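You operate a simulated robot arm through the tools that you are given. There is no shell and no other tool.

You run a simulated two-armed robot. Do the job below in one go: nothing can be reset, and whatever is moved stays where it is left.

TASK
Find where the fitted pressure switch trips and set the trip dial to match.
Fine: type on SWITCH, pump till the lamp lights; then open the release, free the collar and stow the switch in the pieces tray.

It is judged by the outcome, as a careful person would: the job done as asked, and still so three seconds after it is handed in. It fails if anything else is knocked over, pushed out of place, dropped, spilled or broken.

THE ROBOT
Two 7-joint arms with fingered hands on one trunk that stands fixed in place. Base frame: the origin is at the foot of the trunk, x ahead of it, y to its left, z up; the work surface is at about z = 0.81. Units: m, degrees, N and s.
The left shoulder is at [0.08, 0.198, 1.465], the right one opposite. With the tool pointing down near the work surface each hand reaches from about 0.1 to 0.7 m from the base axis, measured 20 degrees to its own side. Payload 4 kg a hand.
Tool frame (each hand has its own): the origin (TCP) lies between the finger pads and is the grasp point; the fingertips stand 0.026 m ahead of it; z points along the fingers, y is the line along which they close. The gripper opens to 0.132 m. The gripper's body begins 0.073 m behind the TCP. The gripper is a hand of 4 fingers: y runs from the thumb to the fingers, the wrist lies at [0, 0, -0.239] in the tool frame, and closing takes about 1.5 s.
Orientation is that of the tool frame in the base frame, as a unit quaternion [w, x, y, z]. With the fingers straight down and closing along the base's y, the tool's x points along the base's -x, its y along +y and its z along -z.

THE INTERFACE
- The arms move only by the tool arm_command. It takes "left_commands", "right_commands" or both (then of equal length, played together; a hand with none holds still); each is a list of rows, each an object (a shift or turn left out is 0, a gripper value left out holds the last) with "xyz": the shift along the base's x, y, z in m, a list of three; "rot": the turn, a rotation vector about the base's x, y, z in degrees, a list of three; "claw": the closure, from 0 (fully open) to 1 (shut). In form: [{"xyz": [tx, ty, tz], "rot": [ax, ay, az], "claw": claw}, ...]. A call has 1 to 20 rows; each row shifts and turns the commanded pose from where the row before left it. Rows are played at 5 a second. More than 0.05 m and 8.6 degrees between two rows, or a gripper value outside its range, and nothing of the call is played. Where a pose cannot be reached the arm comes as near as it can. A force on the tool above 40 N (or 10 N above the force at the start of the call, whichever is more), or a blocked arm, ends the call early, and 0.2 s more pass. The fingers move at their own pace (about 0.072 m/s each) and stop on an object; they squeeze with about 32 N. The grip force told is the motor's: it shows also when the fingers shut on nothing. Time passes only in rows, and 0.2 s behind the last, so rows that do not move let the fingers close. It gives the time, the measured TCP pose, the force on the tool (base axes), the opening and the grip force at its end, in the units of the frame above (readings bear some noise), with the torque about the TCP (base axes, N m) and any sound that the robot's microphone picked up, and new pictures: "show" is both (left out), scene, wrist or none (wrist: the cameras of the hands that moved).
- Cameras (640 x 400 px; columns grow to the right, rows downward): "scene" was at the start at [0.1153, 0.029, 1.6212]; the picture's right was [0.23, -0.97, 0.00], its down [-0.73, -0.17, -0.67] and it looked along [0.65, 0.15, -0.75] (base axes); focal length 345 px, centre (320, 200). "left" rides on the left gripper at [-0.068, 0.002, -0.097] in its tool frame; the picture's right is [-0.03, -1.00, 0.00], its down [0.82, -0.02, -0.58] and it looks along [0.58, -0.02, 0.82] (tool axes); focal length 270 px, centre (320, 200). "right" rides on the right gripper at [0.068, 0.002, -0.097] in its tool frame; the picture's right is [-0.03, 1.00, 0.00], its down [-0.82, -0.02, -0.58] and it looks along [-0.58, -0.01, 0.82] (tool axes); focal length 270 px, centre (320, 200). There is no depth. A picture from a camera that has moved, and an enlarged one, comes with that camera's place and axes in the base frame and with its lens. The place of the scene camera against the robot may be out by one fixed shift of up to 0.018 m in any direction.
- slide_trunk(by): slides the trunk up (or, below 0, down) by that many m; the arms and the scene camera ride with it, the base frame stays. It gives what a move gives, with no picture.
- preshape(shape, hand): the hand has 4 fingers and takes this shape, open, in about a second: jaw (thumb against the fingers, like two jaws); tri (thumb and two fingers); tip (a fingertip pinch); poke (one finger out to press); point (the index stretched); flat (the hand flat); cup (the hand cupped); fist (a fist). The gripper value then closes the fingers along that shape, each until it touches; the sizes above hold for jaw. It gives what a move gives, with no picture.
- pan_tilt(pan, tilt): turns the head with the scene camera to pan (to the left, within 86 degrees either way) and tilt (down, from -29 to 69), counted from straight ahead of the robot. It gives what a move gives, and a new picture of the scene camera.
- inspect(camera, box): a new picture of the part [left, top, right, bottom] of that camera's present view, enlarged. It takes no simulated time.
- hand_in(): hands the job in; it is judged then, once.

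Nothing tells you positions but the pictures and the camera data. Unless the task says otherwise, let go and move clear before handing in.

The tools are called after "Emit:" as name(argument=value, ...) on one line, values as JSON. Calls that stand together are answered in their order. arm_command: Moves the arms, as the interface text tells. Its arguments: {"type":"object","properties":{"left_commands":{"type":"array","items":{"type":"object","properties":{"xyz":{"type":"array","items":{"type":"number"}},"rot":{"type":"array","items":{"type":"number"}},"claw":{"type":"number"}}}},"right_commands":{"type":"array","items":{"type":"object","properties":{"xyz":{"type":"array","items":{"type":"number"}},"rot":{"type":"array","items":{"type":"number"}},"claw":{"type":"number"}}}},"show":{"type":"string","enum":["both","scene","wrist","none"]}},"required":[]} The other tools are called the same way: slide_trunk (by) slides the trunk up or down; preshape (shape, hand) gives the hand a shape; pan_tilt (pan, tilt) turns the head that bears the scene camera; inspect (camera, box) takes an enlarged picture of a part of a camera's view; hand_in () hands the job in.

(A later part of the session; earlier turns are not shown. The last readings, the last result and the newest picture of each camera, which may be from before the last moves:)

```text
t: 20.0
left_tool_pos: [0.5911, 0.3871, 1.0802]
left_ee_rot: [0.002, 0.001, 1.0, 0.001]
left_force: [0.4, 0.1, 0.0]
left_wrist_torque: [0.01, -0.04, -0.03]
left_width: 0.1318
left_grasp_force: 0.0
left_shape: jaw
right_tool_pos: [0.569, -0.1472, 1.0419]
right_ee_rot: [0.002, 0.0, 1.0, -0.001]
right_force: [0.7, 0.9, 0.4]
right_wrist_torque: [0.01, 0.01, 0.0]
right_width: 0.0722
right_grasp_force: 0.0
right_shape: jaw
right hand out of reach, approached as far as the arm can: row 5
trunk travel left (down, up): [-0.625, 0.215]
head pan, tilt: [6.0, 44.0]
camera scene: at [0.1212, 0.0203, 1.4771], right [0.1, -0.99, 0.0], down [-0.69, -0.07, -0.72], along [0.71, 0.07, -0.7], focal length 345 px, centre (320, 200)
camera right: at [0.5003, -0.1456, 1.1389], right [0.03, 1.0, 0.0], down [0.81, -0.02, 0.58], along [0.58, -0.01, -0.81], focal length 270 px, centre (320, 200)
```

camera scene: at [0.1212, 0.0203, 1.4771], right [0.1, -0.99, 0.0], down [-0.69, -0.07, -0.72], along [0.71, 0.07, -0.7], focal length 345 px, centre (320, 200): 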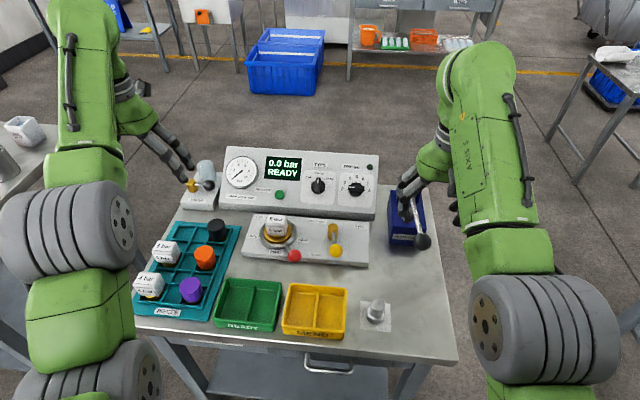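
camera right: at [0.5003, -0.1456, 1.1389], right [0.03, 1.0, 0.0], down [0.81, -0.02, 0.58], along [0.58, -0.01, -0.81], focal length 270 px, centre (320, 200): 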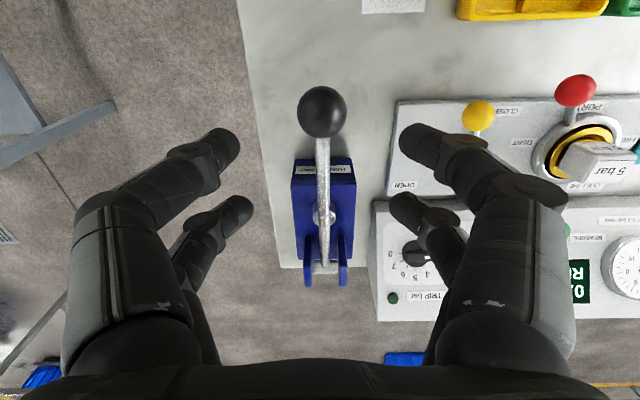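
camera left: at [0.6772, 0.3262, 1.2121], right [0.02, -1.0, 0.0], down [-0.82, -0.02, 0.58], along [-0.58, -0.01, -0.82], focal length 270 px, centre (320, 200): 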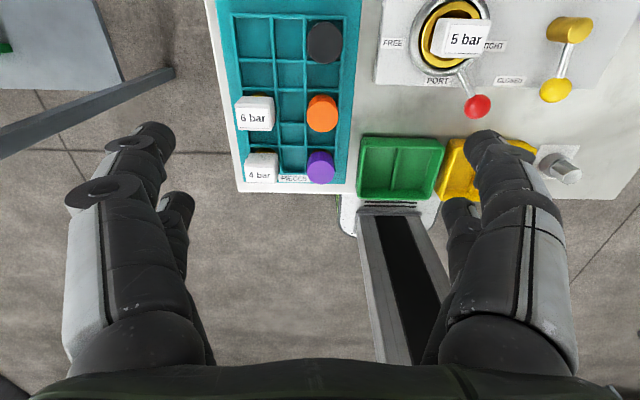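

The ball is centred laterally and about 1 cm nearer to me than the TCP. I'll lower over it and grip.

Emit:
arm_command(right_commands=[{"xyz": [0.0, 0, -0.03]}, {"xyz": [0.0, 0, -0.03]}, {"xyz": [0.0, 0, -0.02]}, {"xyz": [0, 0, -0.012]}, {}], show="both")

```text
t: 21.2
left_tool_pos: [0.5896, 0.3879, 1.0804]
left_ee_rot: [0.001, 0.001, 1.0, 0.002]
left_force: [-0.3, -0.9, 0.1]
left_wrist_torque: [-0.01, -0.02, 0.0]
left_width: 0.1317
left_grasp_force: 0.0
left_shape: jaw
right_tool_pos: [0.5725, -0.1451, 0.9493]
right_ee_rot: [-0.001, 0.0, 1.0, -0.001]
right_force: [-0.1, -0.5, -0.4]
right_wrist_torque: [0.01, 0.01, 0.0]
right_width: 0.0724
right_grasp_force: 0.0
right_shape: jaw
trunk travel left (down, up): [-0.625, 0.215]
head pan, tilt: [6.0, 44.0]
camera scene: at [0.1207, 0.0199, 1.4772], right [0.1, -0.99, 0.0], down [-0.69, -0.07, -0.72], along [0.72, 0.07, -0.69], focal length 345 px, centre (320, 200)
camera right: at [0.5025, -0.1446, 1.046], right [0.03, 1.0, 0.0], down [0.82, -0.02, 0.58], along [0.58, -0.01, -0.82], focal length 270 px, centre (320, 200)
```

scene: 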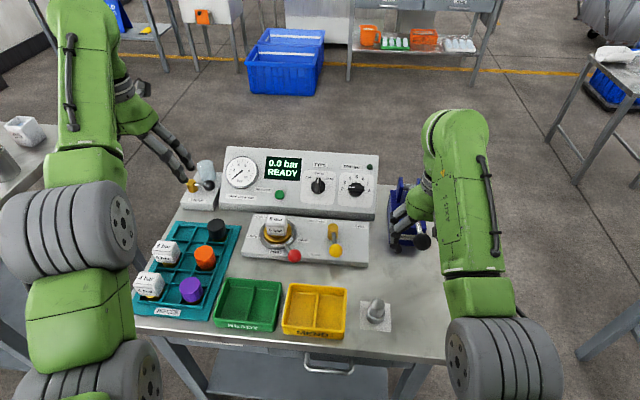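
right: 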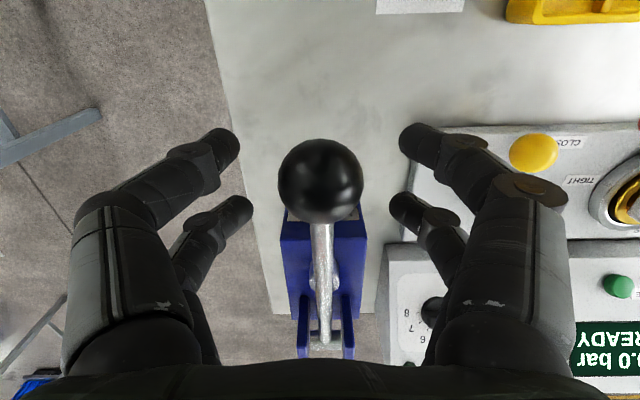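

The ball sits about 1 cm behind the TCP. I'll shift back and close on it.

Emit:
arm_command(right_commands=[{"xyz": [-0.01, -0.002, -0.003]}, {}, {"claw": 0.6}, {"claw": 0.8}, {"claw": 1.0}, {}, {}, {}], show="both")

```text
t: 23.0
left_tool_pos: [0.5893, 0.3889, 1.0805]
left_ee_rot: [0.002, 0.001, 1.0, 0.002]
left_force: [-0.3, 0.8, 0.2]
left_wrist_torque: [0.02, 0.02, -0.01]
left_width: 0.1321
left_grasp_force: 0.0
left_shape: jaw
right_tool_pos: [0.5598, -0.1473, 0.946]
right_ee_rot: [0.0, 0.0, 1.0, -0.001]
right_force: [0.2, -0.7, -1.3]
right_wrist_torque: [0.05, 0.0, -0.01]
right_width: 0.0
right_grasp_force: 31.8
right_shape: jaw
trunk travel left (down, up): [-0.625, 0.215]
head pan, tilt: [6.0, 44.0]
camera scene: at [0.1205, 0.0195, 1.4772], right [0.1, -0.99, 0.0], down [-0.69, -0.07, -0.72], along [0.72, 0.08, -0.69], focal length 345 px, centre (320, 200)
camera right: at [0.4917, -0.1461, 1.0426], right [0.03, 1.0, 0.0], down [0.82, -0.02, 0.58], along [0.58, -0.01, -0.82], focal length 270 px, centre (320, 200)
```

scene: 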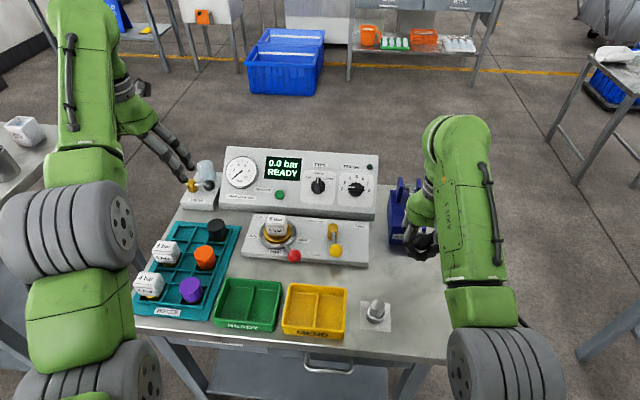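
right: 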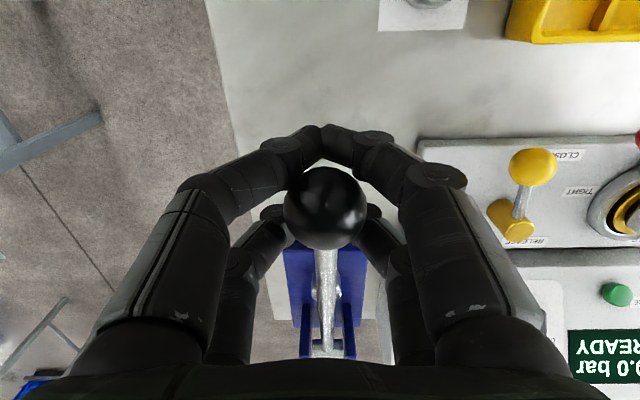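

The fingers have caged the ball. I'll try a gentle push down and watch the lever.

Emit:
arm_command(right_commands=[{"xyz": [0, 0, -0.01]}, {"xyz": [0, 0, -0.01]}, {"xyz": [0, 0, -0.01]}, {}], show="both")

```text
t: 24.0
left_tool_pos: [0.5895, 0.3873, 1.0798]
left_ee_rot: [0.002, 0.001, 1.0, 0.001]
left_force: [0.3, 0.1, -0.2]
left_wrist_torque: [0.01, 0.01, 0.02]
left_width: 0.1319
left_grasp_force: 0.1
left_shape: jaw
right_tool_pos: [0.5601, -0.1481, 0.9167]
right_ee_rot: [0.0, 0.0, 1.0, 0.0]
right_force: [-0.3, 0.5, -0.2]
right_wrist_torque: [0.03, 0.03, 0.0]
right_width: 0.0001
right_grasp_force: 31.7
right_shape: jaw
trunk travel left (down, up): [-0.625, 0.215]
head pan, tilt: [6.0, 44.0]
camera scene: at [0.1204, 0.0198, 1.4772], right [0.1, -0.99, 0.0], down [-0.69, -0.07, -0.72], along [0.72, 0.07, -0.69], focal length 345 px, centre (320, 200)
camera right: at [0.4912, -0.1474, 1.0131], right [0.03, 1.0, 0.0], down [0.82, -0.02, 0.58], along [0.58, -0.01, -0.82], focal length 270 px, centre (320, 200)
```

scene: 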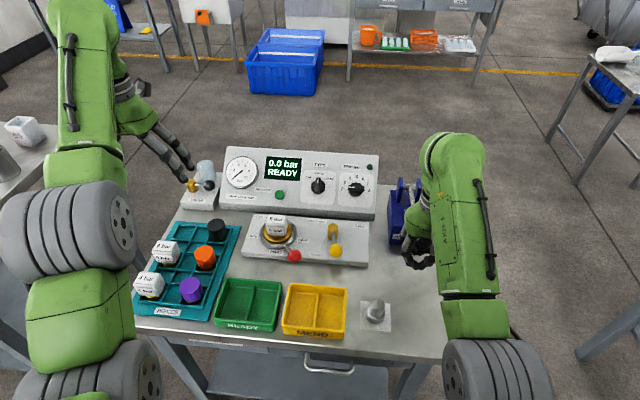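
right: 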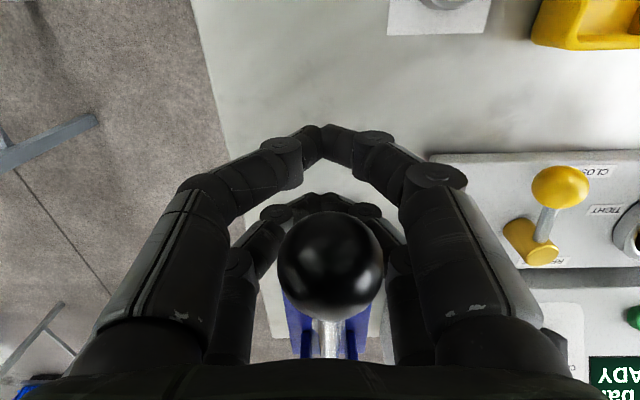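

The fingers slid down round the ball instead of pushing it. A hand tilted about 60° forward would put one finger pair above and one below the ball, so I'll release, rise and tilt.

Emit:
arm_command(right_commands=[{"claw": 0.7}, {"claw": 0.4}, {}, {}, {"xyz": [0, 0, 0.03]}, {"xyz": [0, 0, 0.04]}, {"xyz": [0.0, 0, 0.04]}, {"xyz": [0.0, 0, 0.0], "rot": [0, -8.5, 0]}, {"xyz": [0.0, 0, 0.0], "rot": [0, -8.5, 0]}, {"rot": [0, -8.5, 0]}, {"rot": [0, -8.5, 0]}, {"rot": [0, -8.5, 0]}, {"rot": [0, -8.5, 0]}, {"rot": [0, -8.5, 0]}, {}], show="both")

```text
t: 27.2
left_tool_pos: [0.591, 0.3871, 1.0797]
left_ee_rot: [0.002, 0.0, 1.0, 0.002]
left_force: [-0.6, -0.7, -0.2]
left_wrist_torque: [0.02, 0.01, 0.01]
left_width: 0.1319
left_grasp_force: 0.0
left_shape: jaw
right_tool_pos: [0.5588, -0.1482, 1.0261]
right_ee_rot: [0.496, 0.0, 0.868, 0.0]
right_force: [0.3, -0.8, -0.7]
right_wrist_torque: [0.0, -0.02, 0.05]
right_width: 0.0786
right_grasp_force: 0.0
right_shape: jaw
trunk travel left (down, up): [-0.625, 0.215]
head pan, tilt: [6.0, 44.0]
camera scene: at [0.1206, 0.0198, 1.4772], right [0.1, -0.99, 0.0], down [-0.69, -0.07, -0.72], along [0.72, 0.07, -0.69], focal length 345 px, centre (320, 200)
camera right: at [0.441, -0.1471, 1.0172], right [0.01, 1.0, 0.02], down [-0.08, -0.02, 1.0], along [1.0, -0.01, 0.08], focal length 270 px, centre (320, 200)
```

scene: 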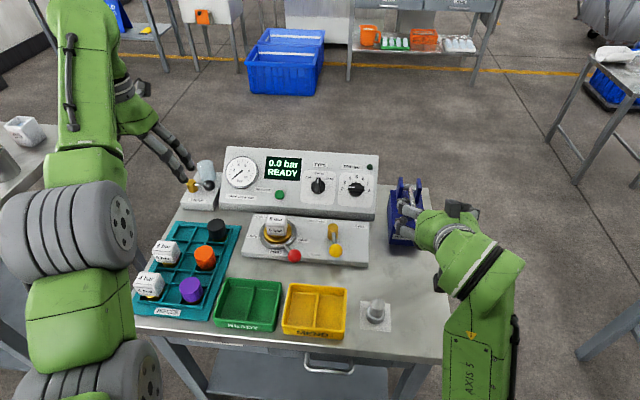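
right: 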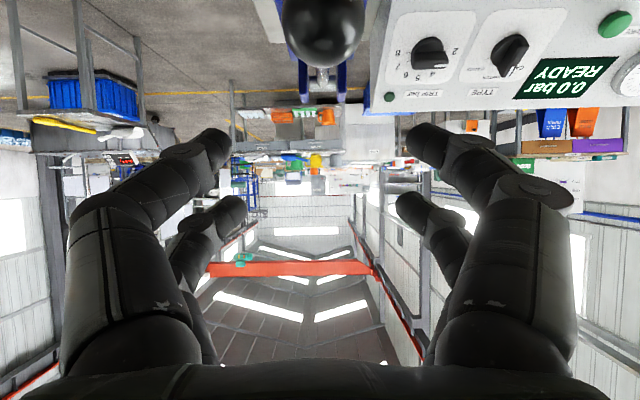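

The tilt worked and the ball is directly below. I'll descend so the ball sits at the grasp point, then close.

Emit:
arm_command(right_commands=[{"xyz": [0, 0, -0.025]}, {"xyz": [0, 0, -0.025]}, {"xyz": [0, 0, -0.02]}, {"xyz": [0, 0, -0.007]}, {}], show="wrist")

```text
t: 28.4
left_tool_pos: [0.5904, 0.3859, 1.0808]
left_ee_rot: [0.001, 0.001, 1.0, 0.002]
left_force: [-0.9, -0.2, -0.5]
left_wrist_torque: [0.0, 0.02, 0.0]
left_width: 0.1318
left_grasp_force: 0.1
left_shape: jaw
right_tool_pos: [0.5587, -0.1483, 0.9506]
right_ee_rot: [0.497, 0.0, 0.868, 0.0]
right_force: [0.0, -0.3, 0.0]
right_wrist_torque: [0.01, -0.01, -0.01]
right_width: 0.0786
right_grasp_force: 0.0
right_shape: jaw
trunk travel left (down, up): [-0.625, 0.215]
head pan, tilt: [6.0, 44.0]
camera right: at [0.4409, -0.1475, 0.9415], right [0.01, 1.0, 0.02], down [-0.08, -0.02, 1.0], along [1.0, -0.02, 0.08], focal length 270 px, centre (320, 200)
```

right: 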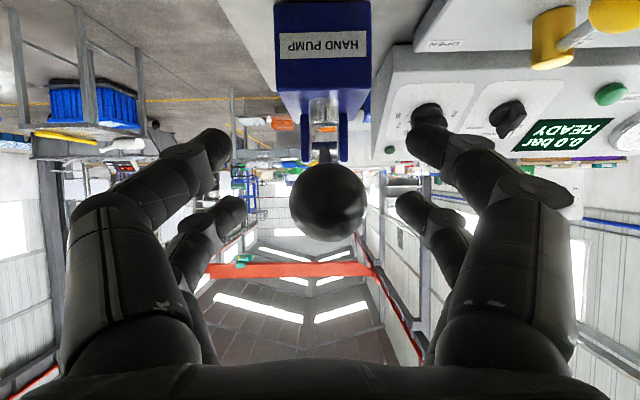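

The ball is centred. Closing on it.

Emit:
arm_command(right_commands=[{"xyz": [0, 0.002, 0.0], "claw": 0.6}, {"claw": 0.8}, {"claw": 1.0}, {}, {}, {}, {}], show="wrist")

```text
t: 30.0
left_tool_pos: [0.5904, 0.3868, 1.0791]
left_ee_rot: [0.001, 0.0, 1.0, 0.002]
left_force: [-0.5, -0.1, -0.3]
left_wrist_torque: [-0.05, -0.02, 0.05]
left_width: 0.1323
left_grasp_force: 0.1
left_shape: jaw
right_tool_pos: [0.5603, -0.1462, 0.9523]
right_ee_rot: [0.497, 0.0, 0.868, 0.0]
right_force: [3.3, -1.2, 3.8]
right_wrist_torque: [0.03, -0.38, -0.01]
right_width: 0.0
right_grasp_force: 32.5
right_shape: jaw
trunk travel left (down, up): [-0.625, 0.215]
head pan, tilt: [6.0, 44.0]
camera right: at [0.4413, -0.1459, 0.9414], right [0.01, 1.0, 0.02], down [-0.08, -0.02, 1.0], along [1.0, -0.02, 0.08], focal length 270 px, centre (320, 200)
```

right: 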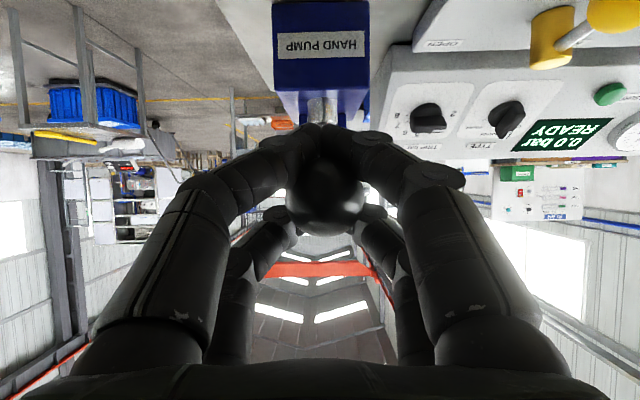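

The ball is caged between the pairs. I'll push down 2 cm and check the lever and display.

Emit:
arm_command(right_commands=[{"xyz": [0, 0, -0.007]}, {"xyz": [0, 0, -0.007]}, {"xyz": [0, 0, -0.007]}, {}], show="both")

Emit:
inspect(camera="scene", box=[220, 140, 460, 290])

```text
t: 31.0
left_tool_pos: [0.5872, 0.3872, 1.0812]
left_ee_rot: [0.002, 0.001, 1.0, 0.0]
left_force: [0.5, -0.5, -0.3]
left_wrist_torque: [-0.01, -0.01, 0.0]
left_width: 0.1317
left_grasp_force: 0.0
left_shape: jaw
right_tool_pos: [0.5577, -0.1469, 0.932]
right_ee_rot: [0.499, 0.0, 0.867, 0.001]
right_force: [-1.9, -0.7, 11.8]
right_wrist_torque: [0.08, -1.79, 0.07]
right_width: 0.0001
right_grasp_force: 31.6
right_shape: jaw
trunk travel left (down, up): [-0.625, 0.215]
head pan, tilt: [6.0, 44.0]
camera scene: at [0.1177, 0.02, 1.4775], right [0.1, -0.99, 0.0], down [-0.69, -0.07, -0.72], along [0.72, 0.07, -0.69], focal length 345 px, centre (320, 200)
camera right: at [0.4395, -0.1459, 0.9217], right [0.01, 1.0, 0.02], down [-0.09, -0.02, 1.0], along [1.0, -0.02, 0.09], focal length 270 px, centre (320, 200)
```

scene: 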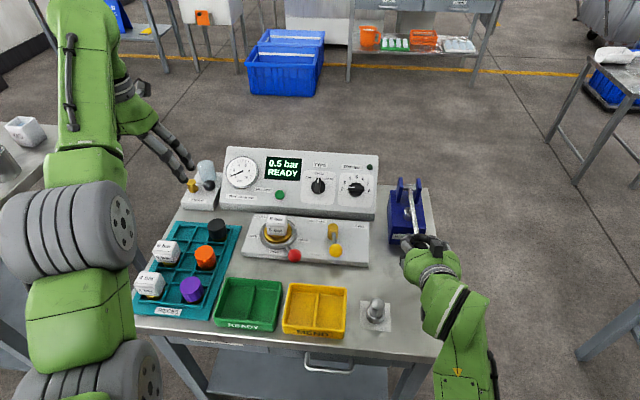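
right: 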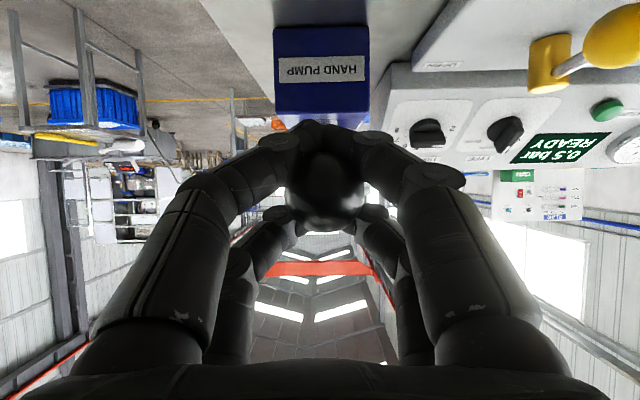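

```text
2.67 times, centred on (340, 215) of scene
camera zoom: at [0.1177, 0.02, 1.4775], right [0.1, -0.99, 0.0], down [-0.69, -0.07, -0.72], along [0.72, 0.07, -0.69], focal length 921 px, centre (267, 160)
```

zoom: 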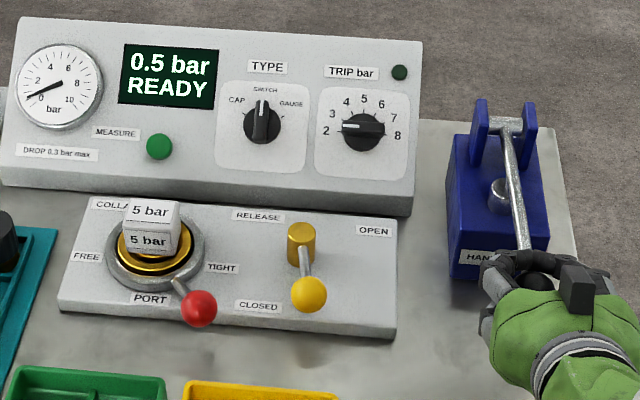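

Pumping works: the display reads 0.5 bar after 2 cm at about 12 N. I'll continue the downstroke.

Emit:
arm_command(right_commands=[{"xyz": [0, 0, -0.008]}, {"xyz": [0, 0, -0.008]}, {"xyz": [0, 0, -0.008]}, {"xyz": [0.0005, 0, -0.008]}, {}], show="none")

Emit:
inspect(camera="scene", box=[220, 140, 460, 290])

```text
t: 32.2
left_tool_pos: [0.5898, 0.3866, 1.0805]
left_ee_rot: [0.002, 0.0, 1.0, 0.0]
left_force: [0.3, 0.2, 0.6]
left_wrist_torque: [0.01, 0.03, -0.01]
left_width: 0.1318
left_grasp_force: 0.1
left_shape: jaw
right_tool_pos: [0.5594, -0.1457, 0.9028]
right_ee_rot: [0.502, -0.001, 0.865, 0.0]
right_force: [12.8, -2.6, 24.4]
right_wrist_torque: [0.11, -3.92, 0.11]
right_width: 0.0001
right_grasp_force: 32.2
right_shape: jaw
trunk travel left (down, up): [-0.625, 0.215]
head pan, tilt: [6.0, 44.0]
```

```text
2.67 times, centred on (340, 215) of scene
camera zoom: at [0.1188, 0.0201, 1.4774], right [0.1, -0.99, 0.0], down [-0.69, -0.07, -0.72], along [0.72, 0.07, -0.69], focal length 921 px, centre (267, 160)
```

zoom: 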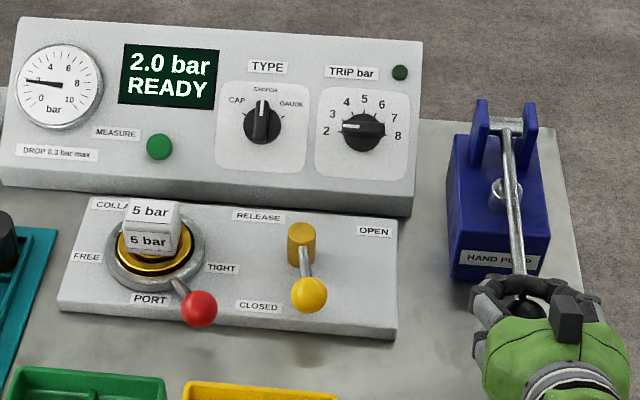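

The display is at 2.0 bar, holding 24 N. I'll continue in small steps to find the bottom of the stroke.

Emit:
arm_command(right_commands=[{"xyz": [-0.001, 0, -0.005]}, {"xyz": [-0.0005, 0, -0.005]}, {}], show="none")

Emit:
inspect(camera="scene", box=[220, 140, 460, 290])

```text
t: 33.0
left_tool_pos: [0.5883, 0.3876, 1.0803]
left_ee_rot: [0.003, 0.001, 1.0, 0.001]
left_force: [-0.3, 0.3, 0.8]
left_wrist_torque: [0.01, 0.01, 0.01]
left_width: 0.132
left_grasp_force: 0.1
left_shape: jaw
right_tool_pos: [0.5594, -0.146, 0.8945]
right_ee_rot: [0.506, -0.001, 0.863, -0.001]
right_force: [19.5, -3.0, 26.8]
right_wrist_torque: [0.08, -4.3, 0.12]
right_width: 0.0
right_grasp_force: 31.7
right_shape: jaw
trunk travel left (down, up): [-0.625, 0.215]
head pan, tilt: [6.0, 44.0]
```

```text
2.67 times, centred on (340, 215) of scene
camera zoom: at [0.1192, 0.02, 1.4774], right [0.1, -0.99, 0.0], down [-0.69, -0.07, -0.72], along [0.72, 0.07, -0.69], focal length 921 px, centre (267, 160)
```

zoom: 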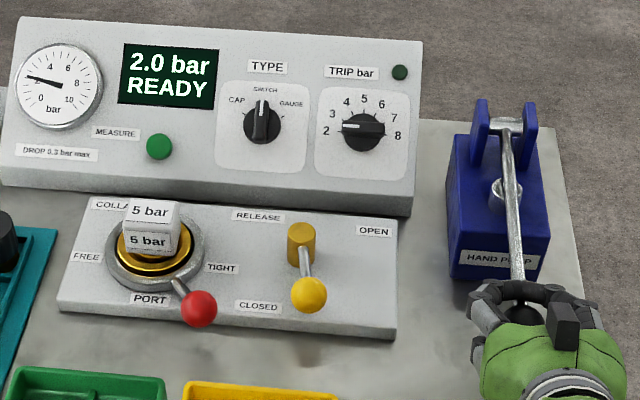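

Emit:
inspect(camera="right", box=[0, 0, 640, 400])

Emit:
inspect(camera="scene", box=[380, 170, 470, 270])

```text
1.00 times, centred on (320, 200) of right (not enlarged: the box is as wide or as high as the picture)
camera zoom: at [0.4418, -0.1456, 0.8827], right [0.01, 1.0, 0.02], down [-0.1, -0.02, 0.99], along [0.99, -0.01, 0.1], focal length 270 px, centre (320, 200)
```

zoom: 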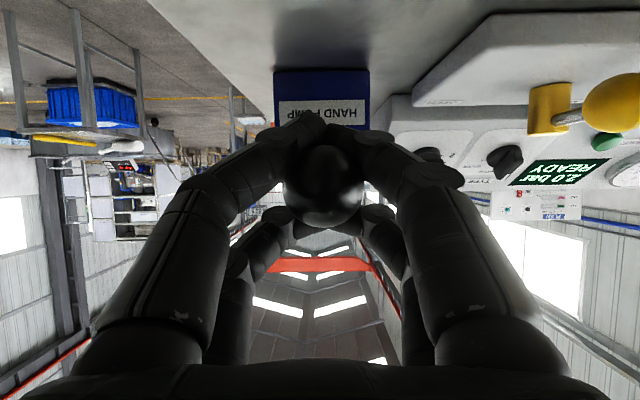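

```text
4.00 times, centred on (425, 220) of scene
camera zoom: at [0.1192, 0.02, 1.4774], right [0.1, -0.99, 0.0], down [-0.69, -0.07, -0.72], along [0.72, 0.07, -0.69], focal length 1382 px, centre (-100, 120)
```

zoom: 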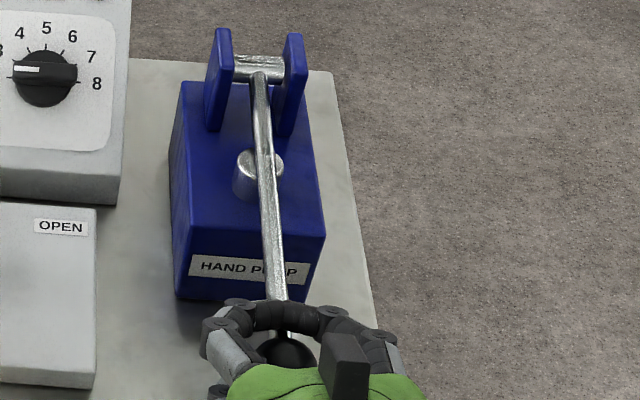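

Emit:
arm_command(right_commands=[{"xyz": [-0.004, 0, -0.003]}, {"xyz": [-0.003, 0, -0.003]}, {}], show="none")

Emit:
inspect(camera="scene", box=[220, 140, 460, 290])

```text
t: 33.5
left_tool_pos: [0.5866, 0.3883, 1.0812]
left_ee_rot: [0.003, 0.0, 1.0, 0.001]
left_force: [-1.0, 0.2, -0.3]
left_wrist_torque: [0.02, -0.06, 0.01]
left_width: 0.1318
left_grasp_force: 0.0
left_shape: jaw
right_tool_pos: [0.5581, -0.1468, 0.9026]
right_ee_rot: [0.516, -0.001, 0.857, -0.003]
right_force: [19.7, -0.2, 13.8]
right_wrist_torque: [-0.03, -1.77, 0.12]
right_width: 0.0001
right_grasp_force: 31.7
right_shape: jaw
trunk travel left (down, up): [-0.625, 0.215]
head pan, tilt: [6.0, 44.0]
stopped in row 2 (right hand): the force on the tool passed its limit at 44 N (the readings are from after the stop); the commanded pose is now the measured one
```

```text
2.67 times, centred on (340, 215) of scene
camera zoom: at [0.1158, 0.0207, 1.4773], right [0.1, -0.99, 0.0], down [-0.69, -0.07, -0.72], along [0.72, 0.07, -0.69], focal length 921 px, centre (267, 160)
```

zoom: 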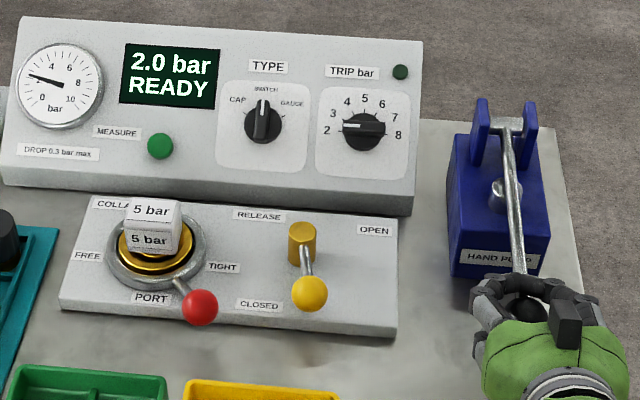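

That was the bottom stop, so a full stroke gives about 2.0 bar. Now the upstroke.

Emit:
arm_command(right_commands=[{"xyz": [0, 0, 0.008]}, {"xyz": [0, 0, 0.01]}, {"xyz": [0, 0, 0.01]}, {"xyz": [0.0, 0, 0.01]}, {}], show="wrist")

Emit:
inspect(camera="scene", box=[220, 140, 460, 290])

```text
t: 34.7
left_tool_pos: [0.5903, 0.3887, 1.0799]
left_ee_rot: [0.002, -0.001, 1.0, 0.001]
left_force: [-0.3, -0.1, 0.1]
left_wrist_torque: [0.01, -0.01, 0.0]
left_width: 0.132
left_grasp_force: 0.1
left_shape: jaw
right_tool_pos: [0.5573, -0.1464, 0.9309]
right_ee_rot: [0.507, -0.001, 0.862, -0.001]
right_force: [2.8, 3.6, 4.1]
right_wrist_torque: [0.03, -0.14, 0.1]
right_width: 0.0
right_grasp_force: 31.9
right_shape: jaw
trunk travel left (down, up): [-0.625, 0.215]
head pan, tilt: [6.0, 44.0]
camera right: at [0.4395, -0.1461, 0.919], right [0.01, 1.0, 0.02], down [-0.11, -0.02, 0.99], along [0.99, -0.01, 0.11], focal length 270 px, centre (320, 200)
```

right: 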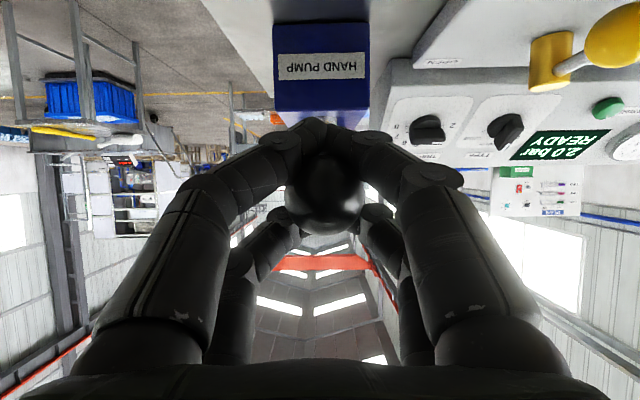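

```text
2.67 times, centred on (340, 215) of scene
camera zoom: at [0.1204, 0.0205, 1.4772], right [0.1, -0.99, 0.0], down [-0.69, -0.07, -0.72], along [0.72, 0.07, -0.69], focal length 921 px, centre (267, 160)
```

zoom: 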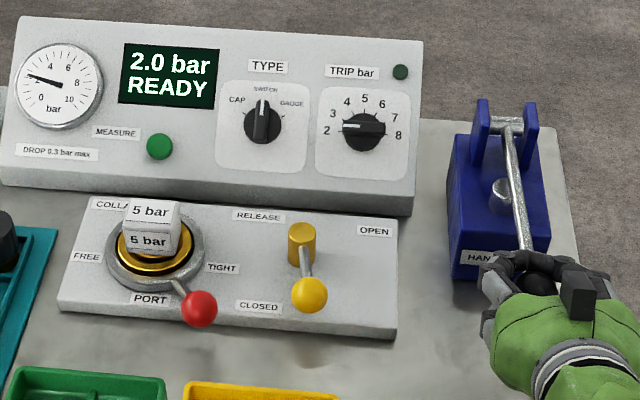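

The lever lifts with the hand and the pressure holds at 2.0 bar. I'll raise to the top, then make the next downstroke in parts, reading as I go.

Emit:
arm_command(right_commands=[{"xyz": [0.001, 0, 0.008]}, {"xyz": [0.001, 0, 0.008]}, {"xyz": [0.0, 0, 0.006]}, {}], show="none")

Emit:
inspect(camera="scene", box=[220, 140, 460, 290])

```text
t: 35.7
left_tool_pos: [0.5918, 0.3874, 1.0803]
left_ee_rot: [0.002, 0.001, 1.0, 0.002]
left_force: [0.1, 0.8, -0.6]
left_wrist_torque: [-0.01, -0.05, 0.0]
left_width: 0.1318
left_grasp_force: 0.1
left_shape: jaw
right_tool_pos: [0.5603, -0.1463, 0.9528]
right_ee_rot: [0.507, -0.001, 0.862, -0.001]
right_force: [4.0, -0.2, 0.8]
right_wrist_torque: [-0.02, 0.05, 0.06]
right_width: 0.0
right_grasp_force: 32.1
right_shape: jaw
trunk travel left (down, up): [-0.625, 0.215]
head pan, tilt: [6.0, 44.0]
```

```text
2.67 times, centred on (340, 215) of scene
camera zoom: at [0.1212, 0.0197, 1.4771], right [0.1, -0.99, 0.0], down [-0.69, -0.07, -0.72], along [0.71, 0.07, -0.7], focal length 921 px, centre (267, 160)
```

zoom: 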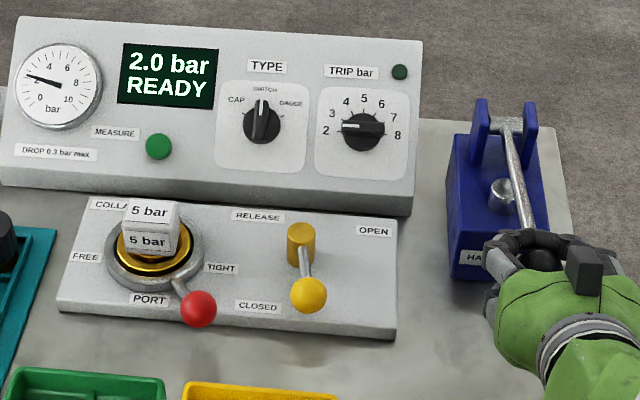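

Now a slow second downstroke, checking the lamp and display after each small step.

Emit:
arm_command(right_commands=[{"xyz": [0, 0, -0.005]}, {"xyz": [0, 0, -0.005]}, {"xyz": [0, 0, -0.005]}, {}], show="none")

Emit:
inspect(camera="scene", box=[220, 140, 400, 250])

```text
t: 36.7
left_tool_pos: [0.5887, 0.3883, 1.0808]
left_ee_rot: [0.002, 0.0, 1.0, 0.001]
left_force: [-0.2, -0.6, -0.1]
left_wrist_torque: [0.02, 0.0, -0.03]
left_width: 0.1319
left_grasp_force: 0.1
left_shape: jaw
right_tool_pos: [0.5601, -0.1463, 0.9395]
right_ee_rot: [0.508, -0.001, 0.861, 0.0]
right_force: [-2.8, -0.9, 4.1]
right_wrist_torque: [0.01, -0.22, -0.03]
right_width: 0.0
right_grasp_force: 32.1
right_shape: jaw
trunk travel left (down, up): [-0.625, 0.215]
head pan, tilt: [6.0, 44.0]
```

```text
3.56 times, centred on (310, 195) of scene
camera zoom: at [0.1189, 0.0197, 1.4773], right [0.1, -0.99, 0.0], down [-0.69, -0.07, -0.72], along [0.72, 0.07, -0.69], focal length 1228 px, centre (356, 218)
```

zoom: 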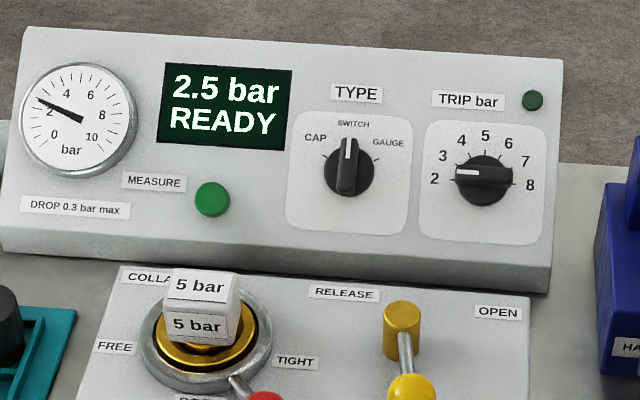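

It reads 2.5 bar and the lamp is still dark. Continuing in small steps.

Emit:
arm_command(right_commands=[{"xyz": [0, 0, -0.004]}, {"xyz": [0, 0, -0.004]}, {}], show="none")

Emit:
inspect(camera="scene", box=[220, 140, 400, 250])

```text
t: 37.5
left_tool_pos: [0.5885, 0.3878, 1.0803]
left_ee_rot: [0.003, 0.0, 1.0, 0.001]
left_force: [0.3, -0.8, -0.9]
left_wrist_torque: [0.01, 0.0, 0.0]
left_width: 0.1317
left_grasp_force: 0.0
left_shape: jaw
right_tool_pos: [0.5602, -0.1466, 0.9316]
right_ee_rot: [0.508, -0.001, 0.861, -0.001]
right_force: [-3.1, -0.5, 5.6]
right_wrist_torque: [0.1, -0.43, 0.02]
right_width: 0.0
right_grasp_force: 32.3
right_shape: jaw
trunk travel left (down, up): [-0.625, 0.215]
head pan, tilt: [6.0, 44.0]
```

```text
3.56 times, centred on (310, 195) of scene
camera zoom: at [0.1186, 0.0199, 1.4774], right [0.1, -0.99, 0.0], down [-0.69, -0.07, -0.72], along [0.72, 0.07, -0.69], focal length 1228 px, centre (356, 218)
```

zoom: 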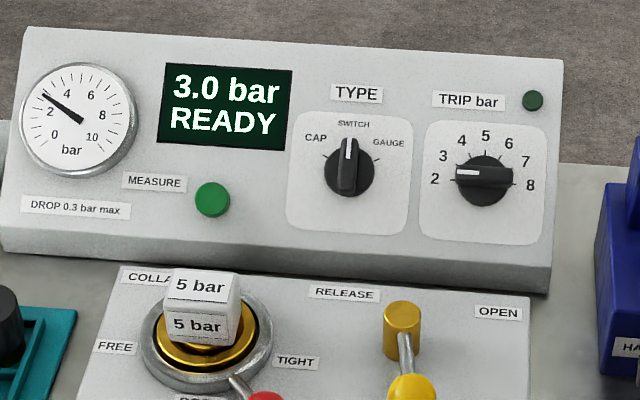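

Emit:
arm_command(right_commands=[{"xyz": [0, 0, -0.004]}, {}], show="none")

Emit:
inspect(camera="scene", box=[220, 140, 400, 250])

```text
t: 38.1
left_tool_pos: [0.5877, 0.388, 1.0804]
left_ee_rot: [0.003, 0.001, 1.0, 0.0]
left_force: [0.8, 0.4, -0.4]
left_wrist_torque: [-0.02, -0.01, 0.06]
left_width: 0.1319
left_grasp_force: 0.1
left_shape: jaw
right_tool_pos: [0.5596, -0.1485, 0.9276]
right_ee_rot: [0.509, -0.001, 0.861, -0.001]
right_force: [-4.4, 2.3, 5.4]
right_wrist_torque: [0.1, -0.61, 0.07]
right_width: 0.0001
right_grasp_force: 31.9
right_shape: jaw
trunk travel left (down, up): [-0.625, 0.215]
head pan, tilt: [6.0, 44.0]
```

```text
3.56 times, centred on (310, 195) of scene
camera zoom: at [0.1181, 0.0203, 1.4774], right [0.1, -0.99, 0.0], down [-0.69, -0.07, -0.72], along [0.72, 0.07, -0.69], focal length 1228 px, centre (356, 218)
```

zoom: 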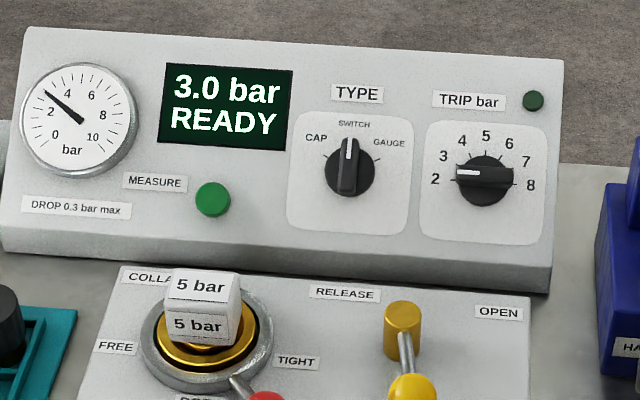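

The display seems to step in 0.5 bar increments, so the analogue gauge will help between steps. Continuing.

Emit:
arm_command(right_commands=[{"xyz": [0, 0, -0.004]}, {}], show="none")

Emit:
inspect(camera="scene", box=[220, 140, 400, 250])

```text
t: 38.7
left_tool_pos: [0.5879, 0.3877, 1.0811]
left_ee_rot: [0.003, 0.0, 1.0, 0.0]
left_force: [-0.4, -0.9, 0.2]
left_wrist_torque: [-0.05, 0.02, -0.01]
left_width: 0.1318
left_grasp_force: 0.0
left_shape: jaw
right_tool_pos: [0.5597, -0.1473, 0.9227]
right_ee_rot: [0.509, -0.001, 0.861, -0.001]
right_force: [-5.0, 2.0, 8.6]
right_wrist_torque: [0.16, -0.9, 0.11]
right_width: 0.0
right_grasp_force: 31.5
right_shape: jaw
trunk travel left (down, up): [-0.625, 0.215]
head pan, tilt: [6.0, 44.0]
```

```text
3.56 times, centred on (310, 195) of scene
camera zoom: at [0.1177, 0.0205, 1.4774], right [0.1, -0.99, 0.0], down [-0.69, -0.07, -0.72], along [0.72, 0.07, -0.69], focal length 1228 px, centre (356, 218)
```

zoom: 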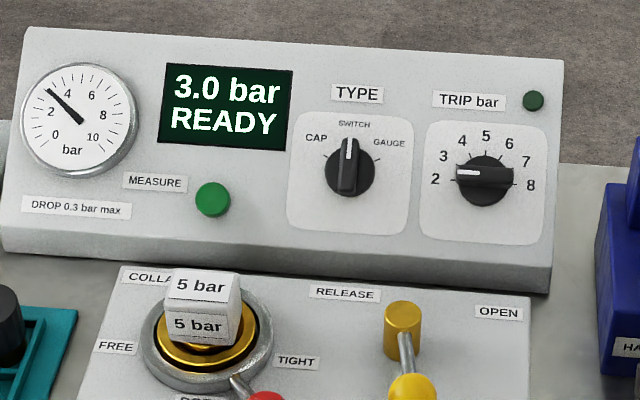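

Emit:
arm_command(right_commands=[{"xyz": [-0.001, 0, -0.004]}, {}], show="none")

Emit:
inspect(camera="scene", box=[220, 140, 400, 250])

```text
t: 39.3
left_tool_pos: [0.5897, 0.386, 1.081]
left_ee_rot: [0.002, 0.0, 1.0, 0.001]
left_force: [-0.2, 1.1, 0.9]
left_wrist_torque: [0.03, 0.0, 0.02]
left_width: 0.132
left_grasp_force: 0.1
left_shape: jaw
right_tool_pos: [0.5589, -0.1474, 0.9189]
right_ee_rot: [0.509, -0.001, 0.861, -0.002]
right_force: [2.9, 0.0, 9.8]
right_wrist_torque: [0.18, -1.37, 0.1]
right_width: 0.0
right_grasp_force: 31.7
right_shape: jaw
trunk travel left (down, up): [-0.625, 0.215]
head pan, tilt: [6.0, 44.0]
```

```text
3.56 times, centred on (310, 195) of scene
camera zoom: at [0.1192, 0.0203, 1.4774], right [0.1, -0.99, 0.0], down [-0.69, -0.07, -0.72], along [0.72, 0.07, -0.69], focal length 1228 px, centre (356, 218)
```

zoom: 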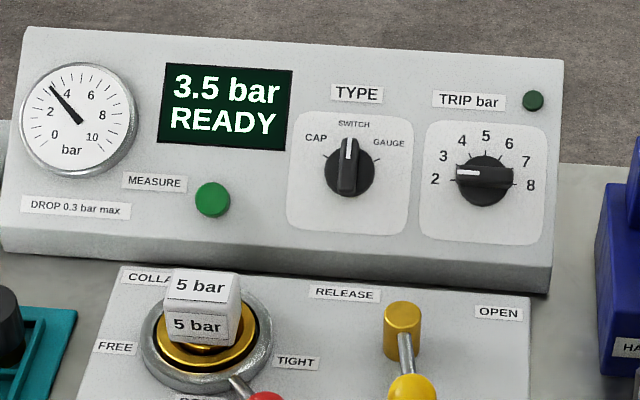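

It reads 3.5 bar with the lamp dark. Continuing.

Emit:
arm_command(right_commands=[{"xyz": [0, 0, -0.004]}, {}], show="none")

Emit:
inspect(camera="scene", box=[220, 140, 400, 250])

```text
t: 39.9
left_tool_pos: [0.5888, 0.3869, 1.0806]
left_ee_rot: [0.002, 0.0, 1.0, 0.001]
left_force: [-0.1, 0.1, 0.8]
left_wrist_torque: [0.02, 0.01, -0.02]
left_width: 0.1318
left_grasp_force: 0.1
left_shape: jaw
right_tool_pos: [0.5595, -0.1484, 0.9163]
right_ee_rot: [0.509, -0.002, 0.86, -0.001]
right_force: [3.7, 0.5, 12.8]
right_wrist_torque: [0.26, -1.75, 0.14]
right_width: 0.0
right_grasp_force: 32.1
right_shape: jaw
trunk travel left (down, up): [-0.625, 0.215]
head pan, tilt: [6.0, 44.0]
```

```text
3.56 times, centred on (310, 195) of scene
camera zoom: at [0.1189, 0.0204, 1.4774], right [0.1, -0.99, 0.0], down [-0.69, -0.07, -0.72], along [0.72, 0.07, -0.69], focal length 1228 px, centre (356, 218)
```

zoom: 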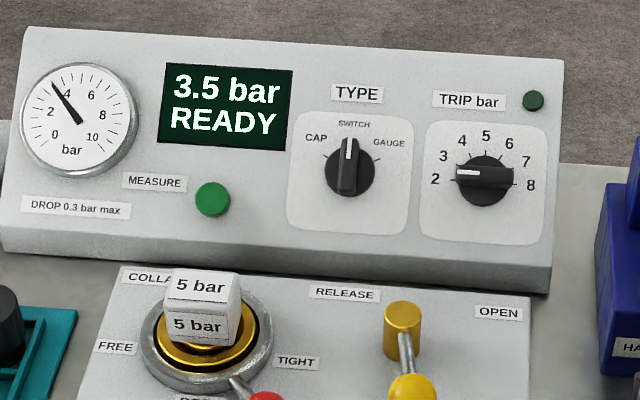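

Emit:
arm_command(right_commands=[{"xyz": [-0.001, 0, -0.004]}, {}], show="none")

Emit:
inspect(camera="scene", box=[220, 140, 400, 250])

```text
t: 40.5
left_tool_pos: [0.5899, 0.3873, 1.0804]
left_ee_rot: [0.001, 0.0, 1.0, 0.0]
left_force: [-0.3, 0.1, 0.0]
left_wrist_torque: [-0.02, 0.01, 0.02]
left_width: 0.1318
left_grasp_force: 0.0
left_shape: jaw
right_tool_pos: [0.5591, -0.147, 0.9128]
right_ee_rot: [0.509, -0.002, 0.861, -0.001]
right_force: [9.2, 1.0, 14.2]
right_wrist_torque: [0.29, -2.12, 0.14]
right_width: 0.0
right_grasp_force: 32.0
right_shape: jaw
trunk travel left (down, up): [-0.625, 0.215]
head pan, tilt: [6.0, 44.0]
```

```text
3.56 times, centred on (310, 195) of scene
camera zoom: at [0.1198, 0.0207, 1.4773], right [0.1, -0.99, 0.0], down [-0.69, -0.07, -0.72], along [0.72, 0.07, -0.69], focal length 1228 px, centre (356, 218)
```

zoom: 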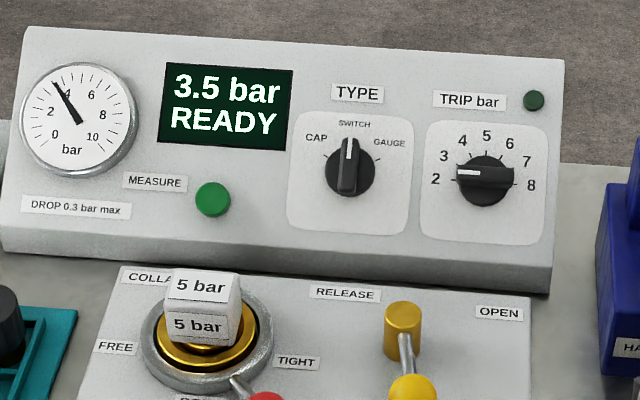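

Emit:
arm_command(right_commands=[{"xyz": [-0.001, 0, -0.005]}, {}], show="none")

Emit:
inspect(camera="scene", box=[220, 140, 400, 250])

```text
t: 41.1
left_tool_pos: [0.5912, 0.3874, 1.0794]
left_ee_rot: [0.001, 0.001, 1.0, 0.0]
left_force: [-0.1, 0.3, -0.9]
left_wrist_torque: [-0.02, 0.0, 0.04]
left_width: 0.1318
left_grasp_force: 0.0
left_shape: jaw
right_tool_pos: [0.5587, -0.146, 0.9076]
right_ee_rot: [0.51, -0.002, 0.86, -0.002]
right_force: [14.4, -1.2, 16.4]
right_wrist_torque: [0.31, -2.58, 0.07]
right_width: 0.0
right_grasp_force: 31.7
right_shape: jaw
trunk travel left (down, up): [-0.625, 0.215]
head pan, tilt: [6.0, 44.0]
```

```text
3.56 times, centred on (310, 195) of scene
camera zoom: at [0.1206, 0.0201, 1.4773], right [0.1, -0.99, 0.0], down [-0.69, -0.07, -0.72], along [0.72, 0.07, -0.69], focal length 1228 px, centre (356, 218)
```

zoom: 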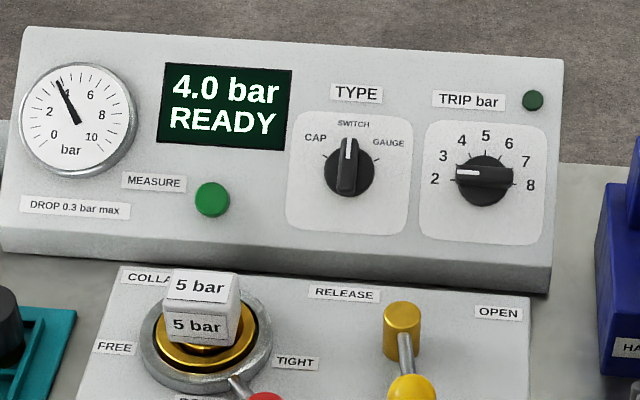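

It's at 4.0 bar with the lamp dark. I'll go on toward the bottom.

Emit:
arm_command(right_commands=[{"xyz": [-0.002, 0, -0.005]}, {}], show="none")

Emit:
inspect(camera="scene", box=[220, 140, 400, 250])

```text
t: 41.7
left_tool_pos: [0.5925, 0.3877, 1.0795]
left_ee_rot: [0.001, 0.0, 1.0, 0.002]
left_force: [0.5, 0.2, -0.6]
left_wrist_torque: [-0.03, 0.04, 0.01]
left_width: 0.132
left_grasp_force: 0.1
left_shape: jaw
right_tool_pos: [0.5594, -0.1457, 0.9034]
right_ee_rot: [0.512, -0.002, 0.859, -0.002]
right_force: [26.6, -1.9, 18.8]
right_wrist_torque: [0.3, -2.94, -0.01]
right_width: 0.0
right_grasp_force: 31.9
right_shape: jaw
trunk travel left (down, up): [-0.625, 0.215]
head pan, tilt: [6.0, 44.0]
```

```text
3.56 times, centred on (310, 195) of scene
camera zoom: at [0.1226, 0.02, 1.4771], right [0.1, -0.99, 0.0], down [-0.69, -0.07, -0.72], along [0.71, 0.07, -0.7], focal length 1228 px, centre (356, 218)
```

zoom: 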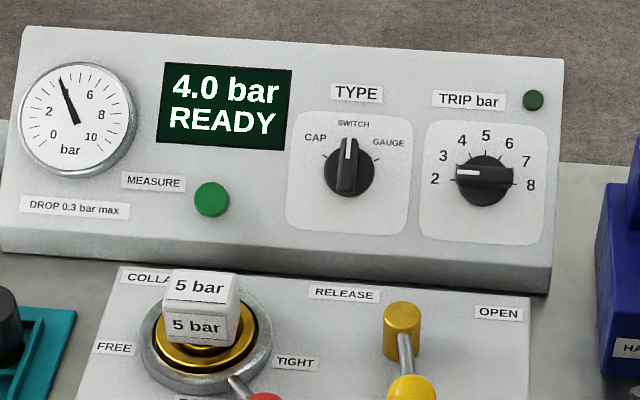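

The lamp is still dark near 4.2 bar and the stroke is nearly finished. I'll take the lever up again, easing the x-tension.

Emit:
arm_command(right_commands=[{"xyz": [0.003, 0, 0.006]}, {"xyz": [0.001, 0, 0.01]}, {"xyz": [0, 0, 0.01]}, {"xyz": [0.0, 0, 0.01]}, {"xyz": [0.0, 0, 0.01]}, {"xyz": [0.0, 0, 0.005]}, {}], show="wrist")

Emit:
inspect(camera="scene", box=[220, 140, 460, 290])

```text
t: 43.3
left_tool_pos: [0.5904, 0.3874, 1.0796]
left_ee_rot: [0.002, 0.0, 1.0, 0.003]
left_force: [0.7, 0.1, -0.1]
left_wrist_torque: [0.0, -0.02, 0.01]
left_width: 0.1319
left_grasp_force: 0.1
left_shape: jaw
right_tool_pos: [0.5618, -0.1452, 0.9539]
right_ee_rot: [0.507, -0.001, 0.862, -0.001]
right_force: [4.7, -0.7, 0.5]
right_wrist_torque: [0.0, 0.02, 0.0]
right_width: 0.0002
right_grasp_force: 32.1
right_shape: jaw
trunk travel left (down, up): [-0.625, 0.215]
head pan, tilt: [6.0, 44.0]
camera right: at [0.4435, -0.1458, 0.9398], right [0.01, 1.0, 0.02], down [-0.11, -0.02, 0.99], along [0.99, -0.01, 0.11], focal length 270 px, centre (320, 200)
```

right: 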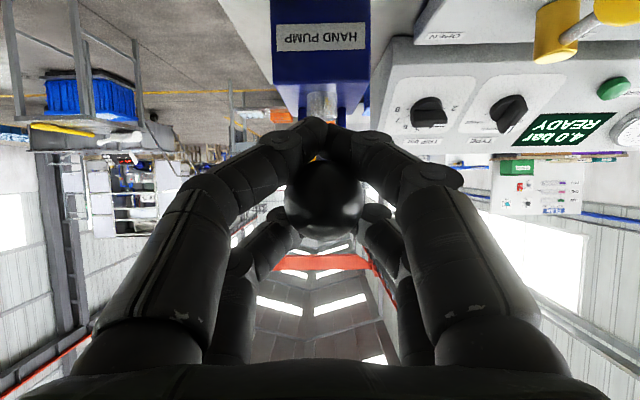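

```text
2.67 times, centred on (340, 215) of scene
camera zoom: at [0.1218, 0.0197, 1.4771], right [0.1, -0.99, 0.0], down [-0.69, -0.07, -0.72], along [0.71, 0.08, -0.7], focal length 921 px, centre (267, 160)
```

zoom: 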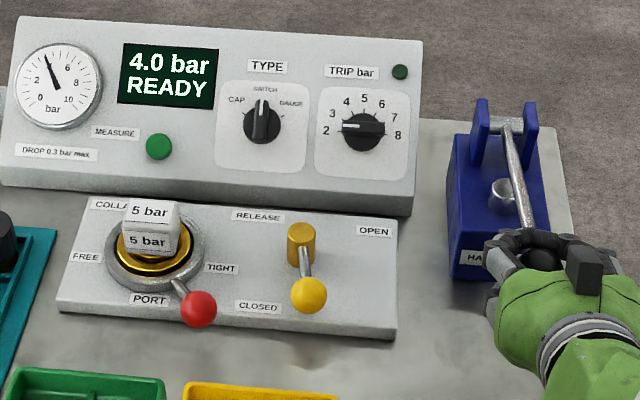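

The pressure holds at 4.0 bar. Now the third downstroke, slowly.

Emit:
arm_command(right_commands=[{"xyz": [0, 0, -0.005]}, {"xyz": [0, 0, -0.004]}, {}], show="none")

Emit:
inspect(camera="scene", box=[220, 140, 400, 250])

```text
t: 44.1
left_tool_pos: [0.5893, 0.3871, 1.0805]
left_ee_rot: [0.002, 0.001, 1.0, 0.001]
left_force: [-0.4, -0.1, -1.0]
left_wrist_torque: [-0.02, -0.01, 0.01]
left_width: 0.1319
left_grasp_force: 0.1
left_shape: jaw
right_tool_pos: [0.5599, -0.1472, 0.9439]
right_ee_rot: [0.508, -0.001, 0.861, 0.0]
right_force: [2.4, 0.0, 2.7]
right_wrist_torque: [0.05, -0.1, 0.05]
right_width: 0.0003
right_grasp_force: 31.5
right_shape: jaw
trunk travel left (down, up): [-0.625, 0.215]
head pan, tilt: [6.0, 44.0]
```

```text
3.56 times, centred on (310, 195) of scene
camera zoom: at [0.1203, 0.0197, 1.4772], right [0.1, -0.99, 0.0], down [-0.69, -0.07, -0.72], along [0.72, 0.07, -0.69], focal length 1228 px, centre (356, 218)
```

zoom: 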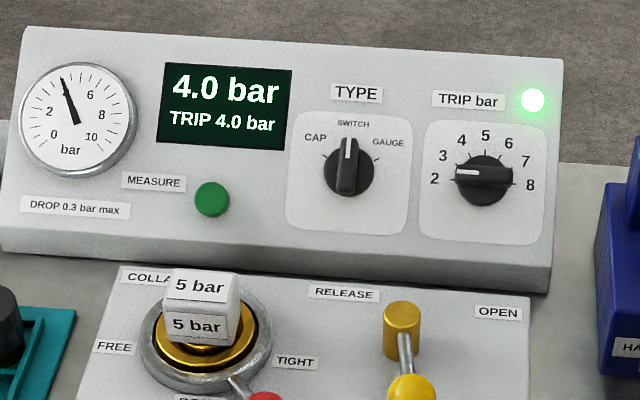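

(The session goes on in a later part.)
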